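You operate a simulated robot arm through the tools that you are given. There is no shell and no other tool. Be economical: measure what you need, move in short steps, check, and stop when the job is done.

You run a simulated robot arm. Do the job below in one go: nothing can be reset, and whatever is moved stays where it is left.

Task
Fit the yellow comb into the white tray, using the holder's clamp.
Fine: clamp the tray before the comb goes in; then unclamp it and stand it on the pipette bench, comb inside.

The check looks at the end state, three seconds after you hand in, the way a careful person would. Anything else that was tipped, shoved, dropped, spilled or broken makes it a failure.

Robot
A 7-joint arm with a two-finger parallel gripper, fixed in place. Base frame: the origin is at the foot of the arm, x ahead of it, y to its left, z up; the work surface is at about z = 800. Lengths are in mm, angles in degrees, forces in N, time in s.
Its first joint turns from -166.0 to 166.0 degrees. Payload 4.4 kg.
The tool frame sits at the grasp point between the pads (the TCP): z along the fingers, y along the line on which they close. The tips reach 23 mm beyond it. The gripper opens to 94 mm. The fingers are 38 mm wide and 10 mm thick; the gripper's body (54 by 96 mm) begins 39 mm behind the TCP.
Orientation is that of the tool frame in the base frame, as a unit quaternion [x, y, z, w]. With the fingers straight down and closing along the base's y, the tool's x points along the base's -x, its y along +y and its z along -z.

Tools
- The arm moves only by the tool play_rows. Its argument "rows" is a list of rows, each a list of 3 entries, a list of its own where there are three numbers: the finger opening in mm, from 0 to 94, then the shift along the base's x, y, z in mm, then the turn, a rotation vector about the base's x, y, z in degrees. In form: [[fingers, [x, y, z], [rx, ry, rz]], ...]. A call has 1 to 12 rows; each row shifts and turns the commanded pose from where the row before left it. A row lasts 0.2 s, in which the tool goes at most 50 mm and 8.6 degrees; a call with a longer step from one row to the next is refused whole, and so is a gripper value outside its range. A pose out of reach is approached as far as the arm can. The call stops where the force on the tool passes 40 N (or 10 N more than at its start, if that is more) or the arm is blocked; 0.2 s more then pass. Each finger travels about 72 mm/s and halts on what it meets, pressing with about 44 N; the grip force reading is that of the motor and also rises with nothing between the fingers. The clock runs only during rows and for 0.2 s after the last one: add rows that do not move to give the fingers time. The reply holds the time, the measured pose of the TCP, the force on the tool along the base axes, the opening and the grip force, in the units named above and with some noise, with the torque about the TCP (base axes, N m) and any sound that the robot's microphone picked up, and new pictures: "show" is both (left out), scene, wrist or none.
- Cameras (640 x 400 px; columns grow to the right, rows downward): "scene" is fixed at [44, 636.5, 1583.2]; the picture's right is [-0.71, -0.70, 0.00], its down [-0.47, 0.47, -0.75] and it looks along [0.52, -0.53, -0.67] (base axes); focal length 334 px, centre (320, 200). "wrist" rides on the gripper at [86, 16, -74] in the tool frame; the picture's right is [-0.18, 0.98, 0.00], its down [-0.58, -0.11, -0.81] and it looks along [-0.79, -0.15, 0.59] (tool axes); focal length 243 px, centre (320, 200). There is no depth. A picture from a camera that has moved, and an enlarged one, comes with that camera's place and axes in the base frame and with its lens. The place of the scene camera against the robot may be out by one fixed shift of up to 25 mm in any direction.
- zoom(camera, box): a new picture of the part [left, top, right, bottom] of that camera's present view, enlarged. It takes no simulated time.
- close_job(): hands the job in; it is judged then, once.

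Go step by step. Nothing tells you positions but the pictures and the camera data: compare them with the known pose of the tool, close in by small moves and look again before you grip or let go. The budget is 120 turns and 200 pictures, counting those below and the enlarged ones. Unless the task says otherwise, let go and move clear before handing in, and close with one line.

The tools are called after "Emit:" by a JSON object that holds its "method" and its "body". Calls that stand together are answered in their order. play_rows: Moves the arm, as the interface text tells. Its arguments: {"type":"object","properties":{"rows":{"type":"array"},"show":{"type":"string","enum":["both","scene","wrist","none"]}},"required":["rows"]} The other tools are called the same way: zoom (camera, box) takes an enlarged picture of a part of a camera's view; close_job () hands the job in.

At the start:

```text
time: 0.0
eef_pos: [607.2, 290.6, 1241.0]
tcp_rot: [0.0, 1.0, 0.0, 0.0]
wrist_force: [-0.1, -0.5, -0.5]
torque: [0.03, -0.01, -0.03]
opening: 93.9
grip_force: 0.0
```

scene: 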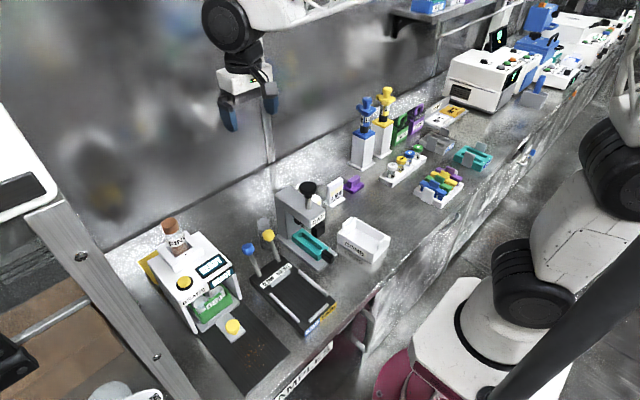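
wrist: 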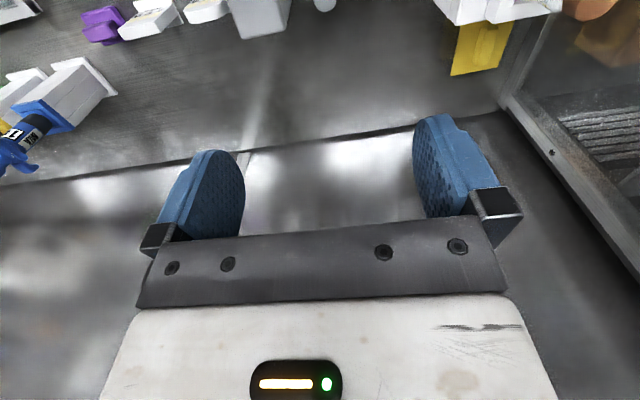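

I see a bench with several devices; I need a closer look to identify the comb, tray, holder clamp and pipette bench.

Emit:
{"method": "zoom", "body": {"camera": "scene", "box": [230, 160, 410, 272]}}

Emit:
{"method": "zoom", "body": {"camera": "scene", "box": [340, 80, 510, 210]}}

Emit:
{"method": "zoom", "body": {"camera": "scene", "box": [130, 200, 350, 380]}}

Emit:
{"method": "zoom", "body": {"camera": "scene", "box": [430, 0, 640, 130]}}

```text
3.56 times, centred on (320, 216) of scene
camera zoom: at [44.0, 636.5, 1583.2], right [-0.71, -0.7, 0.0], down [-0.47, 0.47, -0.75], along [0.52, -0.53, -0.67], focal length 1188 px, centre (320, 143)
```

zoom: 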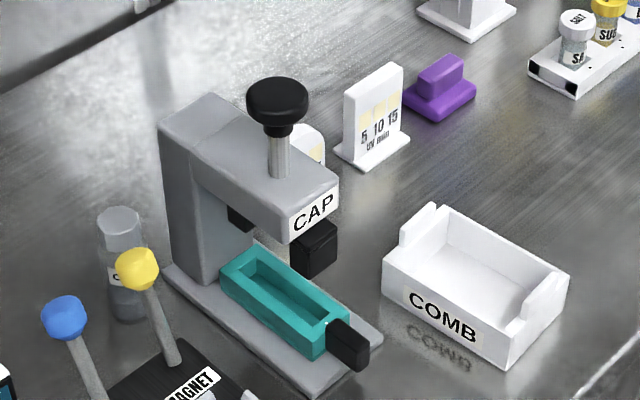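

```text
3.08 times, centred on (425, 145) of scene
camera zoom: at [44.0, 636.5, 1583.2], right [-0.71, -0.7, 0.0], down [-0.47, 0.47, -0.75], along [0.52, -0.53, -0.67], focal length 1028 px, centre (-3, 369)
```

zoom: 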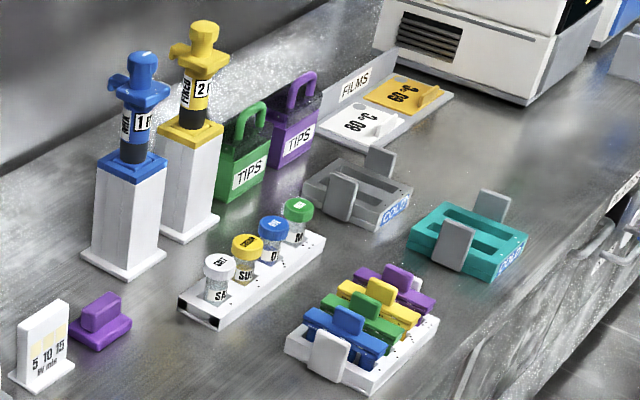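

```text
2.22 times, centred on (240, 290) of scene
camera zoom: at [44.0, 636.5, 1583.2], right [-0.71, -0.7, 0.0], down [-0.47, 0.47, -0.75], along [0.52, -0.53, -0.67], focal length 742 px, centre (498, 0)
```

zoom: 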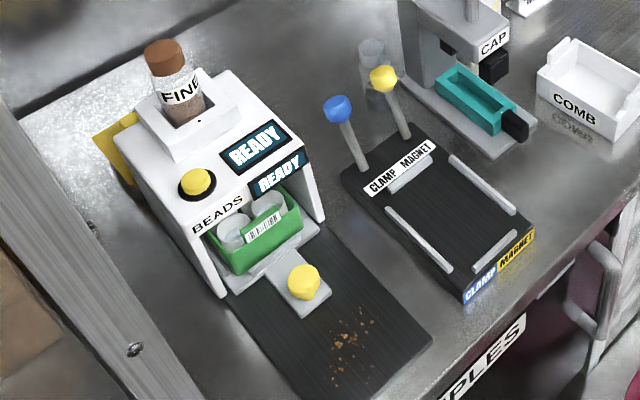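

```text
3.05 times, centred on (535, 65) of scene
camera zoom: at [44.0, 636.5, 1583.2], right [-0.71, -0.7, 0.0], down [-0.47, 0.47, -0.75], along [0.52, -0.53, -0.67], focal length 1018 px, centre (-335, 611)
```

zoom: 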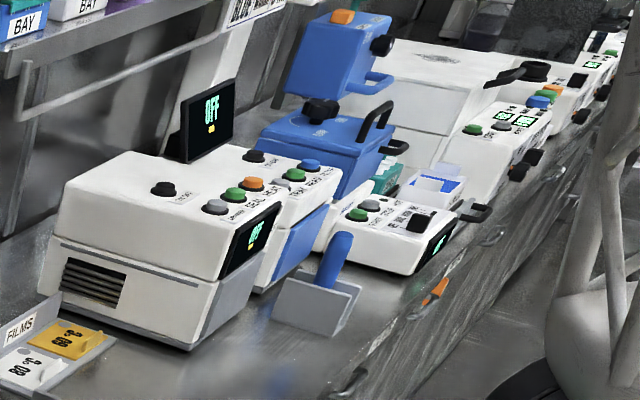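

The CLAMP/MAGNET holder and the COMB tray seem clear; I'll look closer at the coloured rack, the shelf and the drawer labels.

Emit:
{"method": "zoom", "body": {"camera": "scene", "box": [385, 0, 525, 60]}}

Emit:
{"method": "zoom", "body": {"camera": "scene", "box": [400, 130, 500, 215]}}

Emit:
{"method": "zoom", "body": {"camera": "scene", "box": [500, 20, 640, 110]}}

Emit:
{"method": "zoom", "body": {"camera": "scene", "box": [240, 220, 400, 400]}}

```text
4.57 times, centred on (455, 30) of scene
camera zoom: at [44.0, 636.5, 1583.2], right [-0.71, -0.7, 0.0], down [-0.47, 0.47, -0.75], along [0.52, -0.53, -0.67], focal length 1528 px, centre (-297, 977)
```

zoom: 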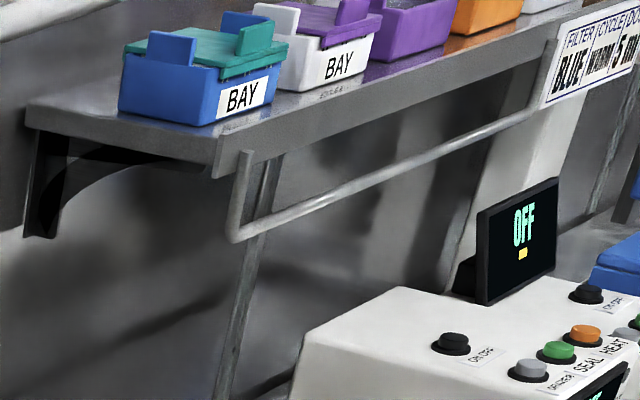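

```text
4.71 times, centred on (450, 172) of scene
camera zoom: at [44.0, 636.5, 1583.2], right [-0.71, -0.7, 0.0], down [-0.47, 0.47, -0.75], along [0.52, -0.53, -0.67], focal length 1572 px, centre (-292, 329)
```

zoom: 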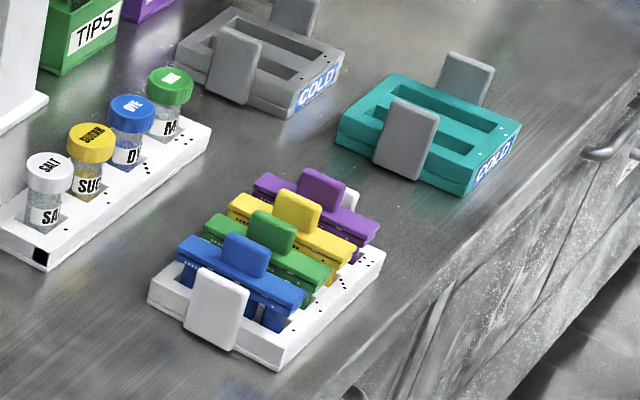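

```text
4.44 times, centred on (570, 65) of scene
camera zoom: at [44.0, 636.5, 1583.2], right [-0.71, -0.7, 0.0], down [-0.47, 0.47, -0.75], along [0.52, -0.53, -0.67], focal length 1485 px, centre (-791, 800)
```

zoom: 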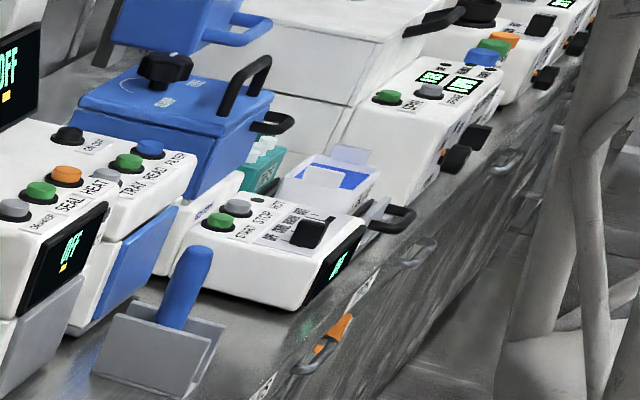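

```text
2.22 times, centred on (320, 310) of scene
camera zoom: at [44.0, 636.5, 1583.2], right [-0.71, -0.7, 0.0], down [-0.47, 0.47, -0.75], along [0.52, -0.53, -0.67], focal length 742 px, centre (320, -44)
```

zoom: 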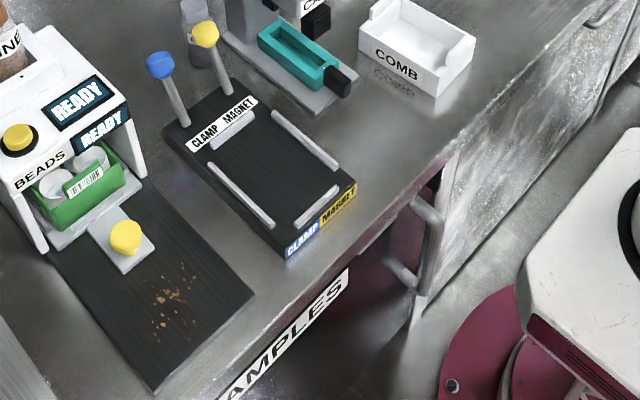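

The yellow comb stands in the rack of four combs at about (385,-340), the COMB tray is at about (415,60), and the CLAMP/MAGNET holder covers x 330–550, y 277–393. I'll survey with the wrist camera tilted down.

Emit:
{"method": "play_rows", "body": {"rows": [[94, [-30, -48, 0], [0, 8, 0]], [94, [-30, -48, 0], [0, 8, 0]], [94, [-30, -48, 0], [0, 8, 0]], [94, [-30, -48, 0], [0, 8, 0]], [94, [0, -40, 0], [0, 0, 0]]], "show": "wrist"}}

```text
refused: row 1 steps farther than a row can; nothing moved
```

I see the step was too long; same move in shorter steps.

Emit:
{"method": "play_rows", "body": {"rows": [[94, [-25, -42, 0], [0, 8, 0]], [94, [-25, -42, 0], [0, 8, 0]], [94, [-25, -42, 0], [0, 8, 0]], [94, [-25, -42, 0], [0, 8, 0]], [94, [-20, -42, 0], [0, 0, 0]]], "show": "wrist"}}

```text
time: 1.2
eef_pos: [488.2, 80.0, 1240.9]
tcp_rot: [0.0, 0.961, 0.001, -0.276]
wrist_force: [-0.1, 0.2, -0.6]
torque: [0.01, -0.01, 0.0]
opening: 94.0
grip_force: 0.1
camera wrist: at [454.8, 97.3, 1350.4], right [0.16, 0.98, -0.1], down [0.92, -0.11, 0.37], along [0.36, -0.15, -0.92], focal length 243 px, centre (320, 200)
```

wrist: 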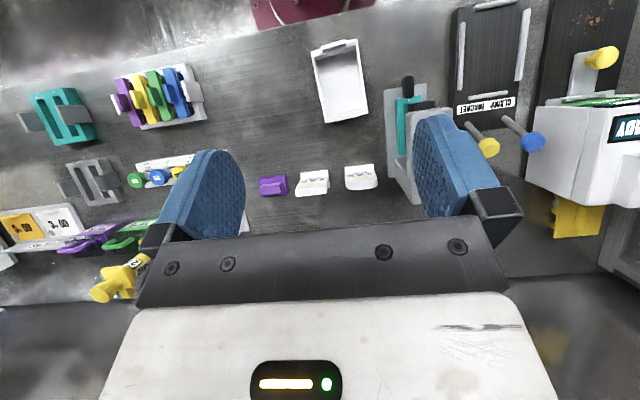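

From above I see the COMB tray, comb rack and holder; I'll enlarge each.

Emit:
{"method": "zoom", "body": {"camera": "wrist", "box": [290, 20, 550, 200]}}

Emit:
{"method": "zoom", "body": {"camera": "wrist", "box": [0, 50, 240, 260]}}

Emit:
{"method": "zoom", "body": {"camera": "wrist", "box": [100, 50, 220, 140]}}

Emit:
{"method": "zoom", "body": {"camera": "wrist", "box": [300, 25, 380, 135]}}

```text
2.22 times, centred on (420, 110) of wrist
camera zoom: at [454.8, 97.3, 1350.4], right [0.16, 0.98, -0.1], down [0.92, -0.11, 0.37], along [0.36, -0.15, -0.92], focal length 539 px, centre (98, 400)
```

zoom: 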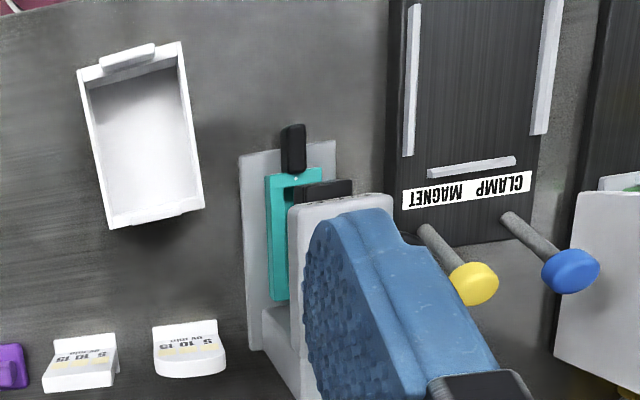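

```text
1.90 times, centred on (120, 155) of wrist
camera zoom: at [454.8, 97.3, 1350.4], right [0.16, 0.98, -0.1], down [0.92, -0.11, 0.37], along [0.36, -0.15, -0.92], focal length 462 px, centre (701, 286)
```

zoom: 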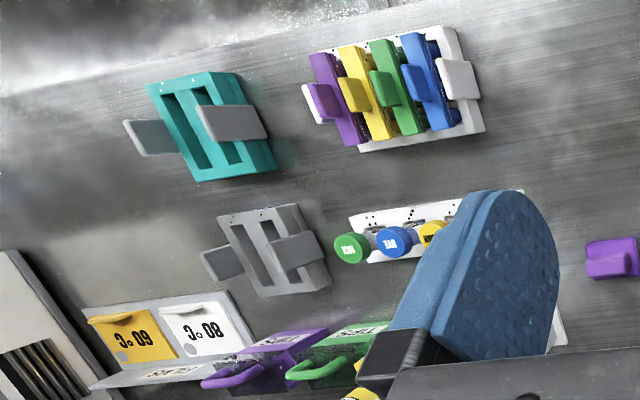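

```text
4.44 times, centred on (160, 95) of wrist
camera zoom: at [454.8, 97.3, 1350.4], right [0.16, 0.98, -0.1], down [0.92, -0.11, 0.37], along [0.36, -0.15, -0.92], focal length 1078 px, centre (1031, 667)
```

zoom: 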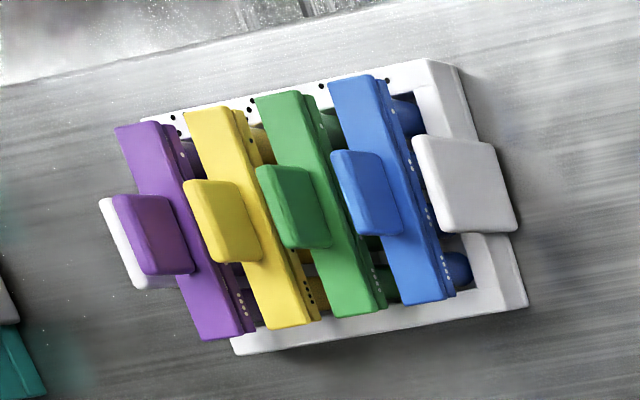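

```text
3.64 times, centred on (340, 80) of wrist
camera zoom: at [454.8, 97.3, 1350.4], right [0.16, 0.98, -0.1], down [0.92, -0.11, 0.37], along [0.36, -0.15, -0.92], focal length 882 px, centre (247, 636)
```

zoom: 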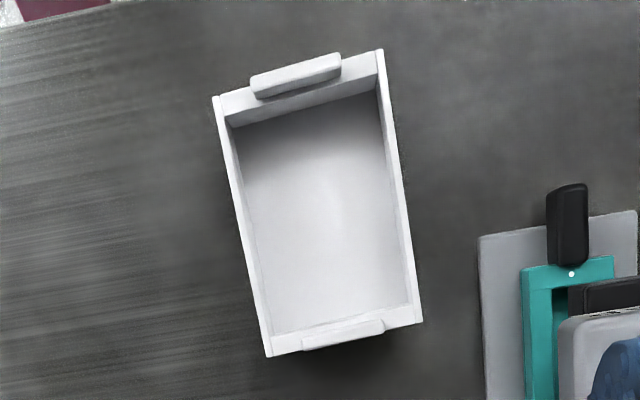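

The COMB tray is an empty box with end tabs; before trusting the identification I'll survey the right side (shelf, machines) for another comb or the pipette bench.

Emit:
{"method": "play_rows", "body": {"rows": [[94, [-25, -42, 0], [0, 0, -8]], [94, [-25, -42, 0], [0, 0, -8]], [94, [-25, -42, 0], [0, 0, -8]], [94, [-25, -42, 0], [0, 0, -8]], [94, [-20, -42, 0], [0, 0, -8]], [94, [-10, -42, 0], [0, 0, -8]], [94, [-10, -42, 0], [0, 0, -8]]], "show": "wrist"}}

```text
time: 2.8
eef_pos: [351.7, -202.4, 1241.7]
tcp_rot: [0.436, 0.857, 0.124, -0.244]
wrist_force: [0.2, -0.2, -0.4]
torque: [0.01, 0.01, 0.03]
opening: 93.9
grip_force: 0.1
camera wrist: at [345.3, -164.2, 1351.7], right [0.89, 0.45, -0.09], down [0.45, -0.81, 0.38], along [0.09, -0.38, -0.92], focal length 243 px, centre (320, 200)
```

wrist: 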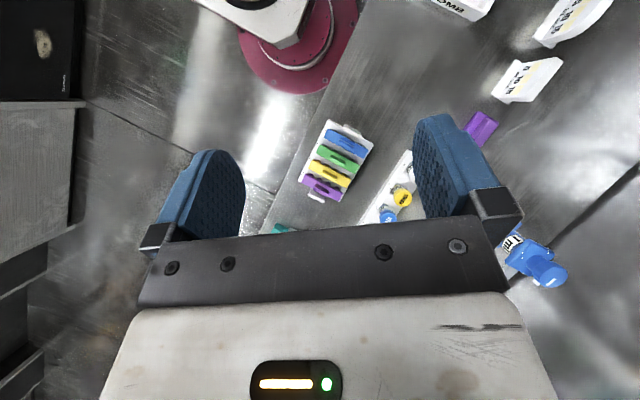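

Only the rack area is visible; I'll tilt the camera up to see along the bench to the right.

Emit:
{"method": "play_rows", "body": {"rows": [[94, [0, -20, 0], [-7.8, -2.5, 0]], [94, [0, -20, 0], [-7.8, -2.5, 0]], [94, [0, -20, 0], [-7.8, -2.5, 0]], [94, [0, -20, 0], [-7.8, -2.5, 0]]], "show": "wrist"}}

```text
time: 4.0
eef_pos: [377.2, -273.4, 1221.0]
tcp_rot: [0.452, 0.888, -0.064, -0.056]
wrist_force: [0.8, 0.3, -0.1]
torque: [0.06, 0.02, -0.01]
opening: 94.0
grip_force: 0.0
stopped in row 4: the arm was blocked; the commanded pose is now the measured one
camera wrist: at [352.1, -188.7, 1297.4], right [0.89, 0.42, -0.17], down [0.38, -0.48, 0.79], along [0.25, -0.77, -0.59], focal length 243 px, centre (320, 200)
```

wrist: 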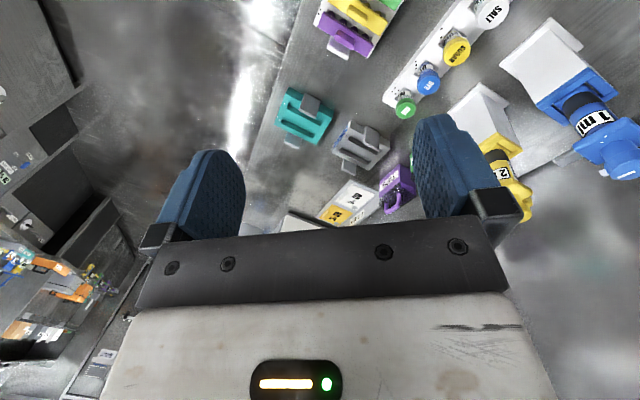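

The arm met a limit of its own; nothing else touched. The bench front edge carries section labels, so I'll read those in the scene view.

Emit:
{"method": "zoom", "body": {"camera": "scene", "box": [500, 110, 570, 170]}}

Emit:
{"method": "zoom", "body": {"camera": "scene", "box": [240, 320, 370, 400]}}

Emit:
{"method": "zoom", "body": {"camera": "scene", "box": [360, 130, 580, 320]}}

Emit:
{"method": "zoom", "body": {"camera": "scene", "box": [540, 60, 610, 130]}}

```text
6.67 times, centred on (535, 140) of scene
camera zoom: at [44.0, 636.5, 1583.2], right [-0.71, -0.7, 0.0], down [-0.47, 0.47, -0.75], along [0.52, -0.53, -0.67], focal length 2228 px, centre (-1113, 600)
```

zoom: 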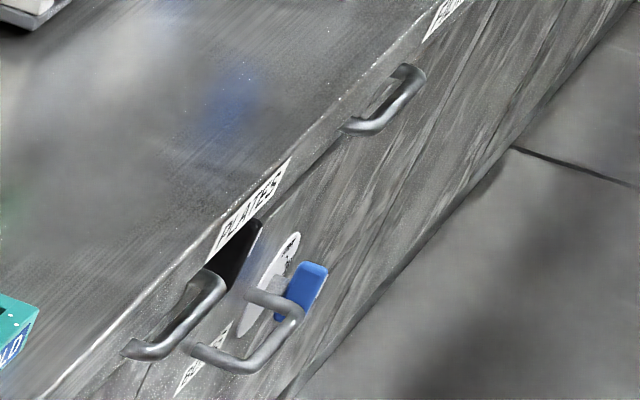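

```text
4.92 times, centred on (305, 360) of scene
camera zoom: at [44.0, 636.5, 1583.2], right [-0.71, -0.7, 0.0], down [-0.47, 0.47, -0.75], along [0.52, -0.53, -0.67], focal length 1645 px, centre (394, -588)
```

zoom: 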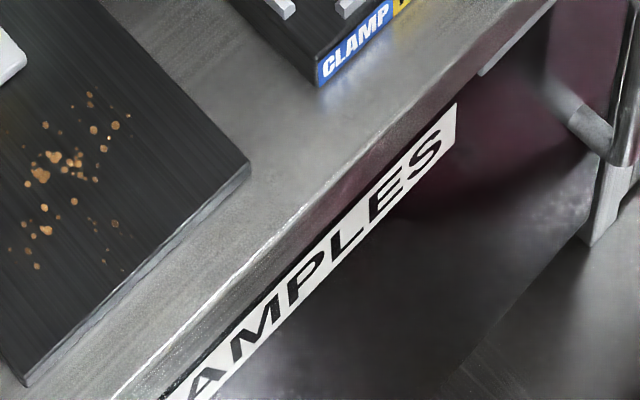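

```text
2.11 times, centred on (470, 225) of scene
camera zoom: at [44.0, 636.5, 1583.2], right [-0.71, -0.7, 0.0], down [-0.47, 0.47, -0.75], along [0.52, -0.53, -0.67], focal length 703 px, centre (4, 147)
```

zoom: 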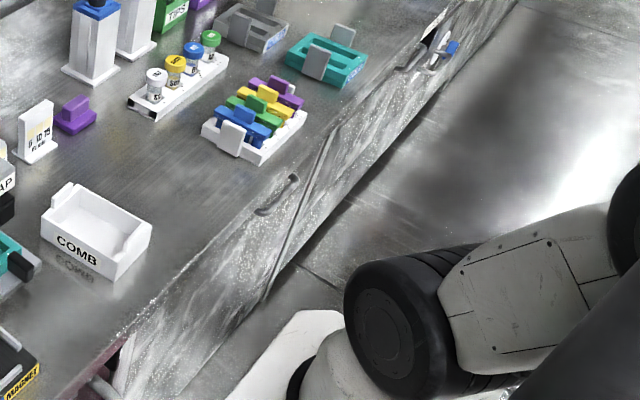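

```text
5.71 times, centred on (575, 95) of scene
camera zoom: at [44.0, 636.5, 1583.2], right [-0.71, -0.7, 0.0], down [-0.47, 0.47, -0.75], along [0.52, -0.53, -0.67], focal length 1909 px, centre (-1137, 800)
```

zoom: 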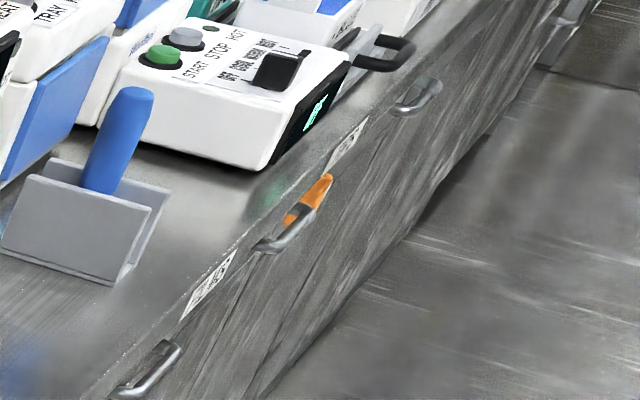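

Labels name drawers only; the stretch of bench with the pipettes, jars and comb rack is the pipette bench, the COMB-labelled white box is the tray. I'll go upright, turn to close along x, and look closely at the combs.

Emit:
{"method": "play_rows", "body": {"rows": [[60, [0, 15, 0], [1.8, -4.5, 0]], [50, [0, 15, 0], [1.8, -4.5, 0]], [46, [0, 15, -20], [0, 0, -7.2]], [46, [0, 14, -40], [0, 0, -7.2]], [46, [0, 14, -40], [0, 0, -7.2]], [46, [0, 0, -40], [0, 0, -7.2]], [46, [8, 0, -40], [0, 0, -7.2]], [46, [0, 0, -40], [0, 0, 0]], [46, [0, 0, -40], [0, 0, 0]], [46, [0, 0, -40], [0, 0, 0]]], "show": "wrist"}}

```text
time: 6.2
eef_pos: [378.2, -207.2, 924.9]
tcp_rot: [0.713, 0.701, 0.0, 0.001]
wrist_force: [-0.2, 0.4, 0.3]
torque: [-0.04, 0.0, -0.04]
opening: 46.1
grip_force: 0.1
camera wrist: at [397.0, -119.4, 1000.6], right [0.98, -0.2, 0.0], down [-0.12, -0.58, 0.81], along [-0.16, -0.79, -0.59], focal length 243 px, centre (320, 200)
```

wrist: 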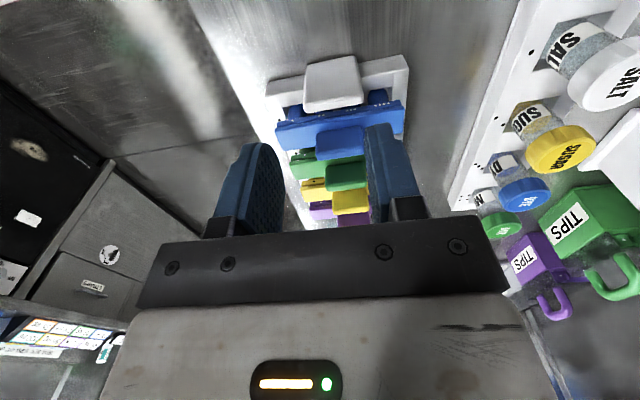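

I see the rack ahead between the fingers: blue, green, yellow, purple. Zooming in.

Emit:
{"method": "zoom", "body": {"camera": "wrist", "box": [250, 40, 430, 240]}}

```text
2.00 times, centred on (340, 140) of wrist
camera zoom: at [397.0, -119.4, 1000.6], right [0.98, -0.2, 0.0], down [-0.12, -0.58, 0.81], along [-0.16, -0.79, -0.59], focal length 485 px, centre (280, 320)
```

zoom: 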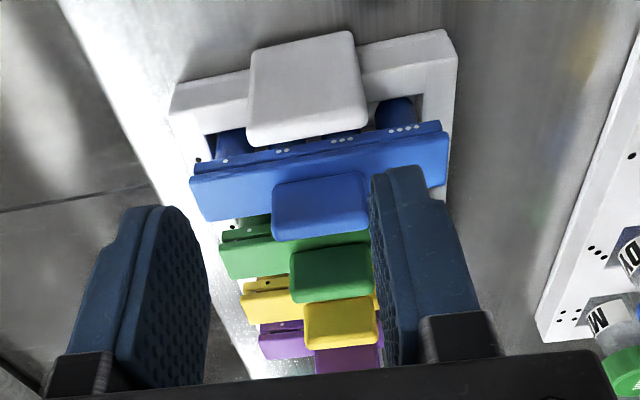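

I'll tilt the camera to look straight down over the combs for an accurate measurement.

Emit:
{"method": "play_rows", "body": {"rows": [[46, [2, -32, 25], [8, 0, 0]], [46, [2, -40, 20], [8, 0, 0]], [46, [2, -40, 15], [8, 0, 0]], [46, [2, -40, 5], [8, 0, 0]], [46, [2, -38, 0], [8, 0, 0]], [46, [0, 0, 0], [0, 0, 0]]], "show": "wrist"}}

Emit:
{"method": "zoom", "body": {"camera": "wrist", "box": [220, 0, 460, 150]}}

```text
time: 7.6
eef_pos: [390.2, -398.0, 991.4]
tcp_rot: [0.67, 0.659, 0.24, -0.244]
wrist_force: [0.0, 0.4, 0.3]
torque: [0.01, 0.01, 0.01]
opening: 45.9
grip_force: 0.0
camera wrist: at [407.8, -379.5, 1105.0], right [0.98, -0.15, -0.13], down [-0.12, -0.96, 0.25], along [-0.16, -0.22, -0.96], focal length 243 px, centre (320, 200)
```

wrist: 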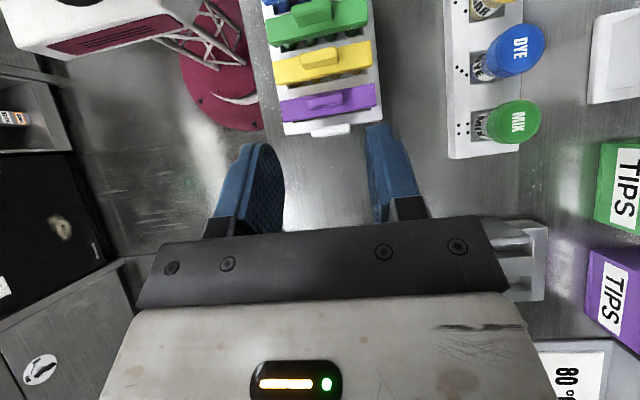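

```text
2.67 times, centred on (340, 75) of wrist
camera zoom: at [407.8, -379.5, 1105.0], right [0.98, -0.15, -0.13], down [-0.12, -0.96, 0.25], along [-0.16, -0.22, -0.96], focal length 647 px, centre (267, 533)
```

zoom: 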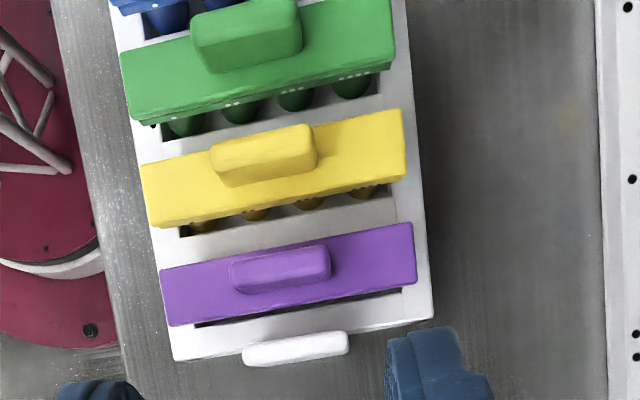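

Comb geometry is now clear: bar top z≈852, centre about (388,-307), with a 36×10 mm tab on top and round pegs below. Next a close look at the white COMB tray from above.

Emit:
{"method": "play_rows", "body": {"rows": [[46, [3, 45, 5], [0, 0, 0]], [46, [3, 45, 5], [0, 0, 0]], [46, [3, 45, 5], [0, 0, 0]], [46, [3, 45, 5], [0, 0, 0]], [46, [3, 45, 5], [0, 0, 0]], [46, [3, 45, 0], [0, 0, 0]], [46, [3, 45, 0], [0, 0, 0]], [46, [0, 45, 0], [0, 0, 0]], [46, [0, 45, 0], [0, 0, 0]]], "show": "wrist"}}

Emit:
{"method": "zoom", "body": {"camera": "wrist", "box": [200, 0, 440, 150]}}

```text
time: 9.6
eef_pos: [410.1, 7.6, 1014.8]
tcp_rot: [0.67, 0.659, 0.24, -0.243]
wrist_force: [0.3, 0.0, -0.5]
torque: [0.02, -0.05, 0.03]
opening: 46.0
grip_force: 0.2
camera wrist: at [428.7, 26.8, 1128.3], right [0.98, -0.15, -0.13], down [-0.12, -0.96, 0.25], along [-0.16, -0.23, -0.96], focal length 243 px, centre (320, 200)
```

wrist: 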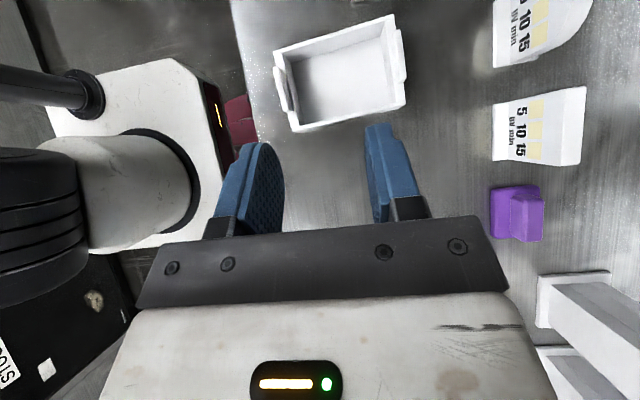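

```text
2.67 times, centred on (320, 75) of wrist
camera zoom: at [428.7, 26.8, 1128.3], right [0.98, -0.15, -0.13], down [-0.12, -0.96, 0.25], along [-0.16, -0.23, -0.96], focal length 647 px, centre (320, 533)
```

zoom: 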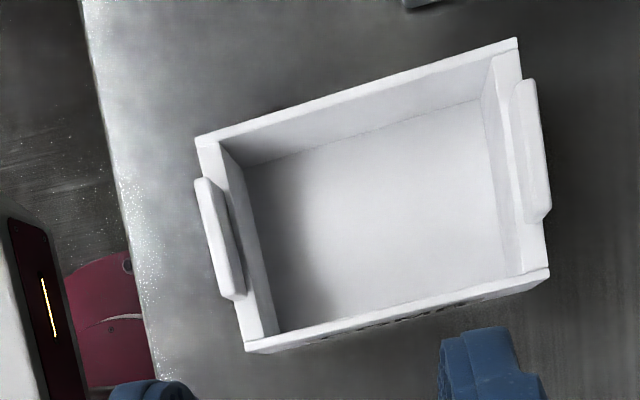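

The COMB tray measures about 125×83 mm, centre (422,91), rim z≈847, yawed about +4°. I'll check the shelf items more closely, to be sure no other yellow comb/white tray is meant, and the holder.

Emit:
{"method": "zoom", "body": {"camera": "scene", "box": [405, 0, 475, 30]}}

Emit:
{"method": "zoom", "body": {"camera": "scene", "box": [470, 0, 640, 60]}}

Emit:
{"method": "zoom", "body": {"camera": "scene", "box": [325, 205, 400, 275]}}

Emit:
{"method": "zoom", "body": {"camera": "scene", "box": [240, 225, 345, 345]}}

```text
9.14 times, centred on (440, 15) of scene
camera zoom: at [44.0, 636.5, 1583.2], right [-0.71, -0.7, 0.0], down [-0.47, 0.47, -0.75], along [0.52, -0.53, -0.67], focal length 3055 px, centre (-777, 1891)
```

zoom: 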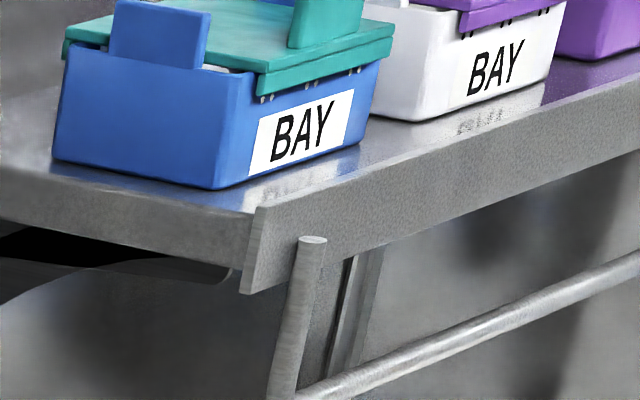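

```text
3.76 times, centred on (555, 30) of scene
camera zoom: at [44.0, 636.5, 1583.2], right [-0.71, -0.7, 0.0], down [-0.47, 0.47, -0.75], along [0.52, -0.53, -0.67], focal length 1258 px, centre (-565, 840)
```

zoom: 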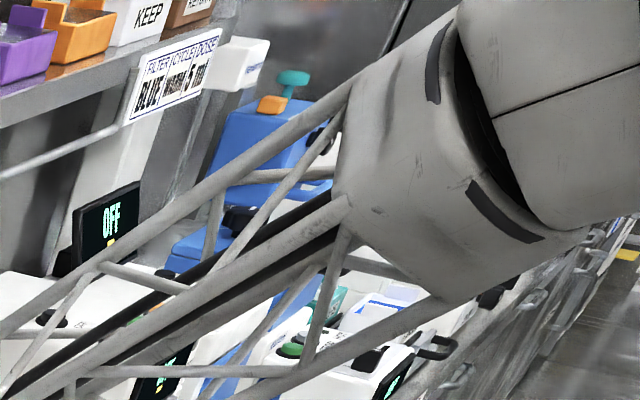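

```text
5.71 times, centred on (362, 240) of scene
camera zoom: at [44.0, 636.5, 1583.2], right [-0.71, -0.7, 0.0], down [-0.47, 0.47, -0.75], along [0.52, -0.53, -0.67], focal length 1909 px, centre (77, -29)
```

zoom: 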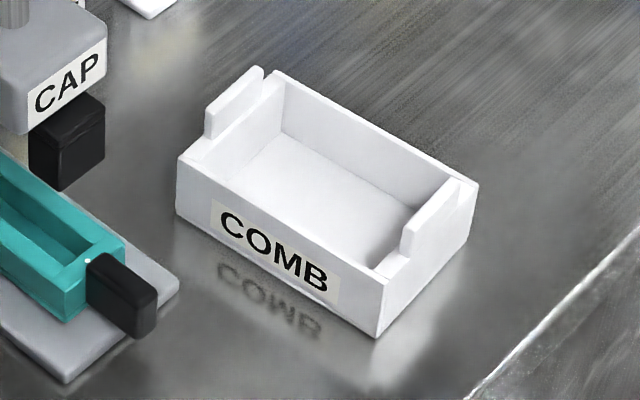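

```text
3.33 times, centred on (292, 285) of scene
camera zoom: at [44.0, 636.5, 1583.2], right [-0.71, -0.7, 0.0], down [-0.47, 0.47, -0.75], along [0.52, -0.53, -0.67], focal length 1114 px, centre (412, -83)
```

zoom: 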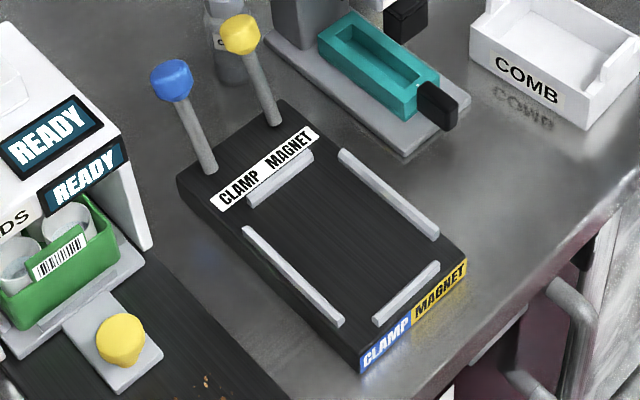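

The holder is clear: blue lever = clamp, yellow = magnet. I'll measure the tray's interior more precisely.

Emit:
{"method": "zoom", "body": {"camera": "wrist", "box": [260, 5, 340, 140]}}

Emit:
{"method": "zoom", "body": {"camera": "wrist", "box": [340, 0, 420, 135]}}

```text
2.96 times, centred on (300, 72) of wrist
camera zoom: at [428.7, 26.8, 1128.3], right [0.98, -0.15, -0.13], down [-0.12, -0.96, 0.25], along [-0.16, -0.23, -0.96], focal length 719 px, centre (379, 578)
```

zoom: 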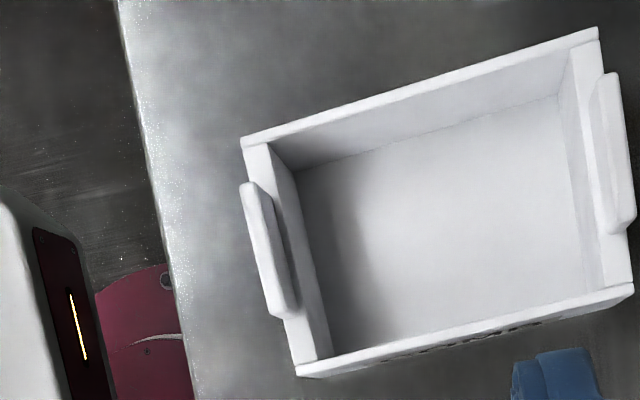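

```text
2.96 times, centred on (380, 68) of wrist
camera zoom: at [428.7, 26.8, 1128.3], right [0.98, -0.15, -0.13], down [-0.12, -0.96, 0.25], along [-0.16, -0.23, -0.96], focal length 719 px, centre (142, 593)
```

zoom: 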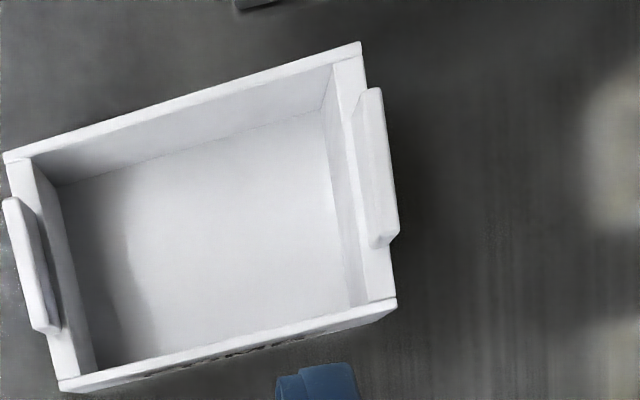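

The holder bed appears about 130×90 mm between its bars, long axis along x, so the tray goes in as it now lies (yaw corrected). I'll view the holder from above to localise it.

Emit:
{"method": "play_rows", "body": {"rows": [[46, [0, 0, 40], [0, 0, 0]], [46, [0, 45, 0], [0, 0, 0]], [46, [0, 45, 0], [0, 0, 0]], [46, [0, 45, 0], [0, 0, 0]], [46, [0, 45, 0], [0, 0, 0]], [46, [0, 45, 0], [0, 0, 0]], [46, [0, 42, 0], [0, 0, 0]], [46, [0, 0, 0], [0, 0, 0]]], "show": "wrist"}}

Emit:
{"method": "zoom", "body": {"camera": "wrist", "box": [200, 0, 500, 150]}}

```text
time: 11.4
eef_pos: [411.6, 277.0, 1053.1]
tcp_rot: [0.67, 0.659, 0.239, -0.244]
wrist_force: [0.2, -0.5, 0.3]
torque: [-0.02, 0.0, -0.06]
opening: 46.0
grip_force: 0.0
camera wrist: at [429.5, 295.7, 1167.2], right [0.98, -0.15, -0.13], down [-0.12, -0.96, 0.25], along [-0.16, -0.23, -0.96], focal length 243 px, centre (320, 200)
```

wrist: 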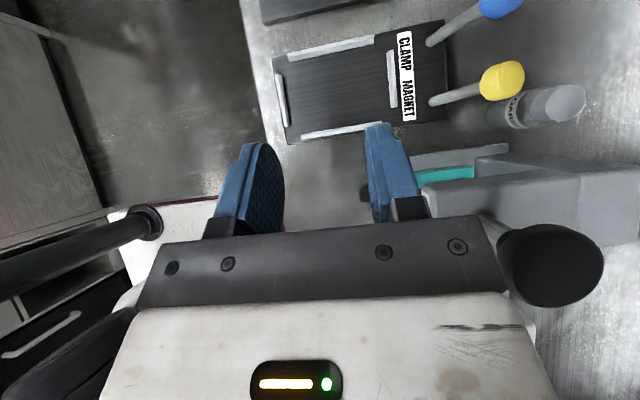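

```text
2.13 times, centred on (350, 75) of wrist
camera zoom: at [429.5, 295.7, 1167.2], right [0.98, -0.15, -0.13], down [-0.12, -0.96, 0.25], along [-0.16, -0.23, -0.96], focal length 518 px, centre (256, 467)
```

zoom: 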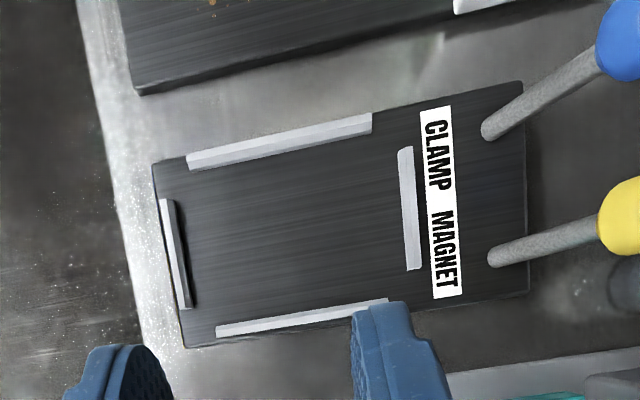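

The bed centre is about (415.5, 358), 137×95 mm inside, aligned with x. Now I go upright over the tray and turn to close along y.

Emit:
{"method": "play_rows", "body": {"rows": [[60, [0, 0, 20], [-8, 0, 0]], [80, [2, -37, 0], [-8, 0, 0]], [94, [2, -37, 0], [-8, 0, 0]], [94, [2, -37, 0], [-8, 0, 0]], [94, [2, -37, 0], [-8, 0, 0]], [94, [2, -38, 0], [0, 0, 7.8]], [94, [0, 0, -20], [0, 0, 7.8]], [94, [0, 0, -20], [0, 0, 7.8]], [94, [0, 0, -20], [0, 0, 7.8]], [94, [0, 0, -20], [0, 0, 7.8]], [94, [0, 0, 0], [0, 0, 7.8]], [94, [0, 0, 0], [0, 0, 7.8]]], "show": "none"}}

Emit:
{"method": "play_rows", "body": {"rows": [[94, [0, 0, -10], [0, 0, 7.8]], [94, [0, 0, -10], [0, 0, 7.8]], [94, [0, 0, -10], [0, 0, 7.8]], [94, [0, 0, -10], [0, 0, 7.8]], [94, [0, 0, 0], [0, 0, 7.8]], [94, [0, 0, 0], [0, 0, 0]]], "show": "both"}}

```text
time: 14.0
eef_pos: [422.0, 89.7, 994.7]
tcp_rot: [0.311, 0.95, 0.0, 0.001]
wrist_force: [0.6, 0.2, 0.0]
torque: [-0.01, 0.02, 0.02]
opening: 94.2
grip_force: 0.0
```

```text
time: 15.4
eef_pos: [420.8, 89.6, 954.5]
tcp_rot: [-0.024, 1.0, 0.001, 0.0]
wrist_force: [0.2, 0.6, -0.6]
torque: [0.02, 0.02, -0.04]
opening: 94.0
grip_force: 0.0
camera wrist: at [334.1, 103.3, 1029.4], right [0.14, 0.99, 0.0], down [0.58, -0.08, 0.81], along [0.8, -0.11, -0.59], focal length 243 px, centre (320, 200)
```

scene: 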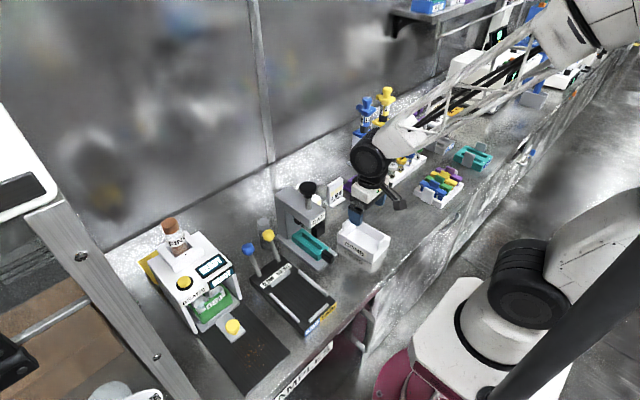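
wrist: 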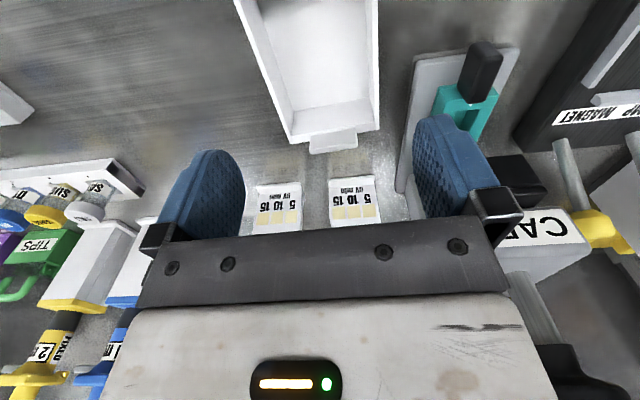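

The tray is centred under the open fingers (centre ≈(422,92), yaw ≈3.7°). I'll fine-tune and descend part way.

Emit:
{"method": "play_rows", "body": {"rows": [[94, [1, 2, -20], [0, 0, 0.9]], [94, [0, 0, -20], [0, 0, 0]], [94, [0, 0, -20], [0, 0, 0]], [94, [0, 0, 0], [0, 0, 0]]], "show": "both"}}

Emit:
{"method": "zoom", "body": {"camera": "scene", "box": [310, 160, 430, 280]}}

```text
time: 16.4
eef_pos: [422.2, 91.6, 893.0]
tcp_rot: [-0.031, 1.0, 0.0, 0.001]
wrist_force: [0.8, -0.2, -0.8]
torque: [0.0, 0.02, -0.04]
opening: 94.3
grip_force: 0.1
camera wrist: at [334.7, 102.7, 968.8], right [0.12, 0.99, 0.0], down [0.59, -0.07, 0.81], along [0.8, -0.1, -0.59], focal length 243 px, centre (320, 200)
```

scene: 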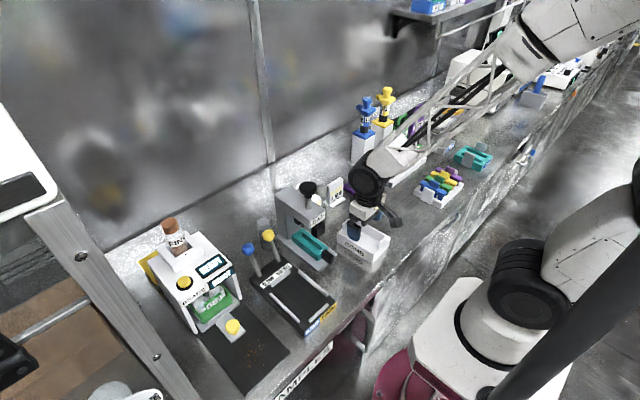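
wrist: 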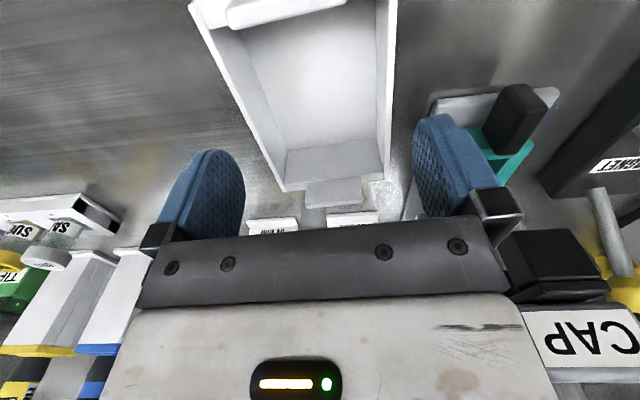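

```text
3.33 times, centred on (370, 220) of scene
camera zoom: at [44.0, 636.5, 1583.2], right [-0.71, -0.7, 0.0], down [-0.47, 0.47, -0.75], along [0.52, -0.53, -0.67], focal length 1114 px, centre (153, 133)
```

zoom: 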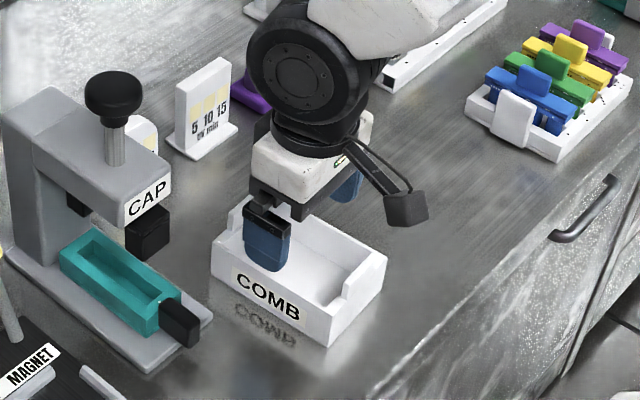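

Fingers straddle the tray with clearance; descending to grip and closing.

Emit:
{"method": "play_rows", "body": {"rows": [[94, [0, 0, -15], [0, 0, 0]], [94, [0, 0, -15], [0, 0, 0]], [94, [0, 0, -13], [0, 0, 0]], [94, [0, 0, 0], [0, 0, 0]], [76, [0, 0, 0], [0, 0, 0]], [76, [0, 0, 0], [0, 0, 0]]], "show": "scene"}}

```text
time: 17.8
eef_pos: [422.1, 92.7, 849.9]
tcp_rot: [-0.031, 1.0, 0.0, 0.001]
wrist_force: [-0.8, 0.2, 1.0]
torque: [0.01, -0.03, -0.02]
opening: 84.9
grip_force: 44.0
```

scene: 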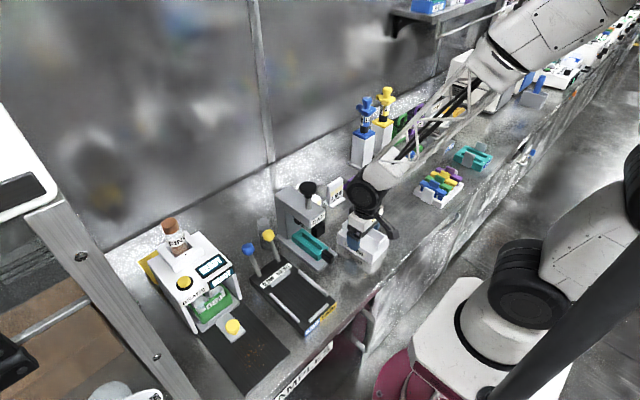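

Gripped at 84.9 mm. Lifting, then checking.

Emit:
{"method": "play_rows", "body": {"rows": [[76, [0, 0, 20], [0, 0, 0]], [76, [0, 0, 40], [0, 0, 0]], [76, [0, 0, 45], [0, 0, 0]], [76, [0, 0, 45], [0, 0, 0]], [76, [0, 0, 45], [0, 0, -3.6]], [76, [0, 0, 15], [0, 0, 0]], [76, [0, 0, 0], [0, 0, 0]]], "show": "both"}}

```text
time: 19.4
eef_pos: [422.9, 93.5, 1059.6]
tcp_rot: [0.001, 1.0, 0.0, 0.0]
wrist_force: [-0.3, -0.2, -0.1]
torque: [0.03, 0.0, 0.01]
opening: 85.1
grip_force: 43.4
camera wrist: at [336.2, 110.3, 1135.3], right [0.19, 0.98, 0.0], down [0.58, -0.11, 0.81], along [0.79, -0.15, -0.59], focal length 243 px, centre (320, 200)
```

scene: 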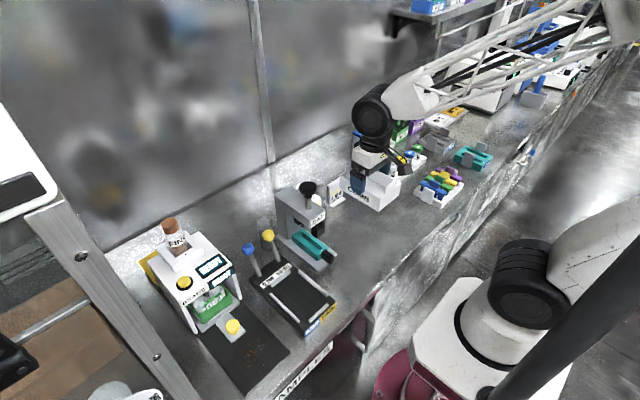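
wrist: 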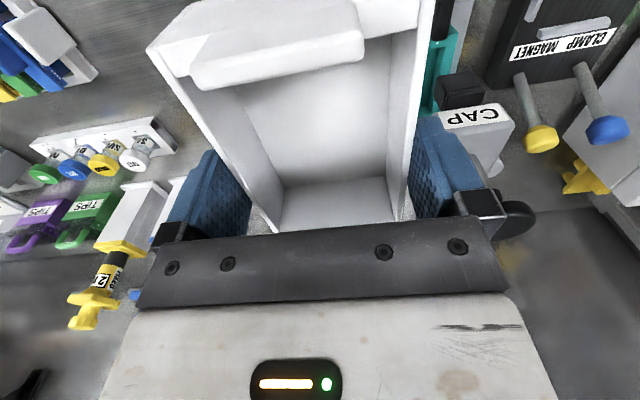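

Tray held. Moving over the holder at this height.

Emit:
{"method": "play_rows", "body": {"rows": [[76, [-1, 44, 0], [0, 0, 0]], [76, [-1, 44, 0], [0, 0, 0]], [76, [-1, 44, 0], [0, 0, 0]], [76, [-1, 44, 0], [0, 0, 0]], [76, [-1, 44, 0], [0, 0, 0]], [76, [-2, 44.5, 0], [0, 0, 0]], [76, [0, 0, -40], [0, 0, 0]], [76, [0, 0, -40], [0, 0, 0]], [76, [0, 0, -40], [0, 0, 0]], [76, [0, 0, 0], [0, 0, 0]]], "show": "both"}}

Emit:
{"method": "zoom", "body": {"camera": "scene", "box": [220, 200, 360, 350]}}

```text
time: 21.6
eef_pos: [416.1, 357.9, 939.5]
tcp_rot: [0.001, 1.0, -0.001, 0.0]
wrist_force: [-0.1, 0.4, -0.5]
torque: [0.0, 0.01, 0.0]
opening: 84.9
grip_force: 44.1
camera wrist: at [329.4, 375.2, 1015.3], right [0.19, 0.98, 0.0], down [0.58, -0.11, 0.81], along [0.79, -0.15, -0.59], focal length 243 px, centre (320, 200)
```

scene: 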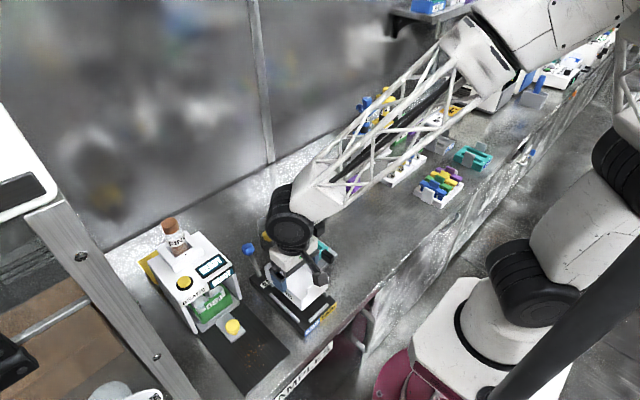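
wrist: 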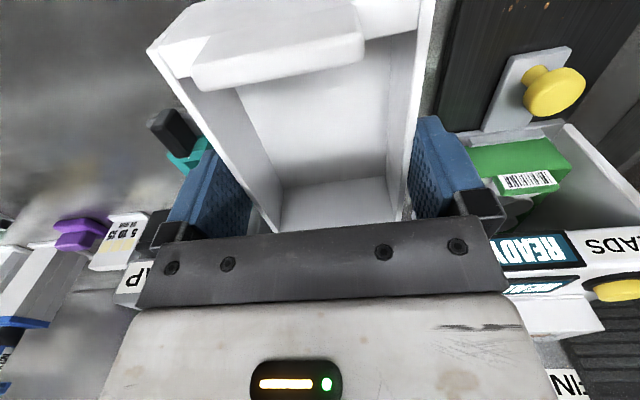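

```text
2.67 times, centred on (290, 275) of scene
camera zoom: at [44.0, 636.5, 1583.2], right [-0.71, -0.7, 0.0], down [-0.47, 0.47, -0.75], along [0.52, -0.53, -0.67], focal length 891 px, centre (400, 0)
```

zoom: 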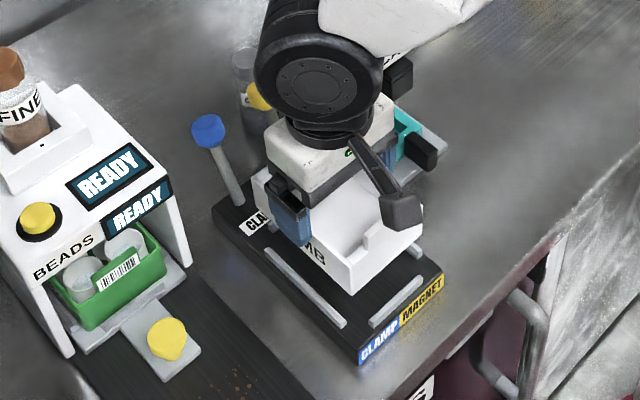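

Tray is over the bed. Lowering to just above the rails and checking.

Emit:
{"method": "play_rows", "body": {"rows": [[76, [0, 0, -20], [0, 0, 0]], [76, [0, 0, -20], [0, 0, 0]], [76, [0, 0, -10], [0, 0, 0]], [76, [0, 0, 0], [0, 0, 0]]], "show": "none"}}

Emit:
{"method": "zoom", "body": {"camera": "scene", "box": [240, 230, 350, 345]}}

```text
time: 22.6
eef_pos: [417.0, 356.7, 889.4]
tcp_rot: [0.001, 1.0, 0.0, 0.001]
wrist_force: [0.3, -0.9, -0.6]
torque: [-0.01, 0.0, 0.01]
opening: 84.9
grip_force: 43.8
```

```text
3.48 times, centred on (295, 288) of scene
camera zoom: at [44.0, 636.5, 1583.2], right [-0.71, -0.7, 0.0], down [-0.47, 0.47, -0.75], along [0.52, -0.53, -0.67], focal length 1162 px, centre (407, -104)
```

zoom: 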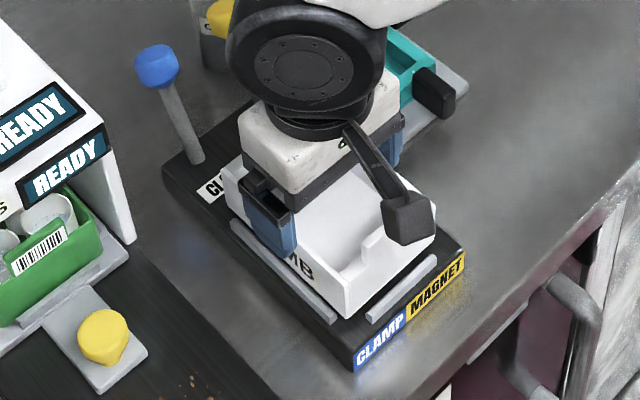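

Alignment looks right. Lowering gently until it seats.

Emit:
{"method": "play_rows", "body": {"rows": [[76, [0, 1, -6], [0, 0, 0]], [76, [0, 0, -4], [0, 0, 0]], [76, [0, 0, -4], [0, 0, 0]], [76, [0, 0, -3], [0, 0, 0]], [76, [0, 0, -2], [0, 0, 0]]], "show": "none"}}

Emit:
{"method": "zoom", "body": {"camera": "scene", "box": [240, 230, 350, 345]}}

```text
time: 23.3
eef_pos: [415.6, 357.6, 880.0]
tcp_rot: [0.001, 1.0, 0.0, 0.001]
wrist_force: [1.3, -11.0, 1.6]
torque: [-0.39, 0.0, 0.14]
opening: 85.1
grip_force: 44.3
stopped in row 3: the force on the tool passed its limit at 52 N (the readings are from after the stop); the commanded pose is now the measured one
```

```text
3.48 times, centred on (295, 288) of scene
camera zoom: at [44.0, 636.5, 1583.2], right [-0.71, -0.7, 0.0], down [-0.47, 0.47, -0.75], along [0.52, -0.53, -0.67], focal length 1162 px, centre (407, -104)
```

zoom: 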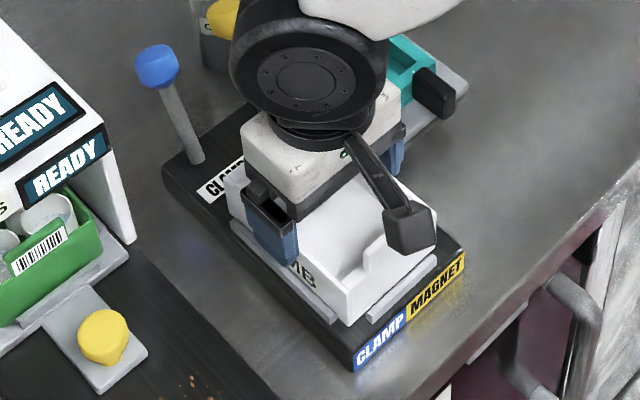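

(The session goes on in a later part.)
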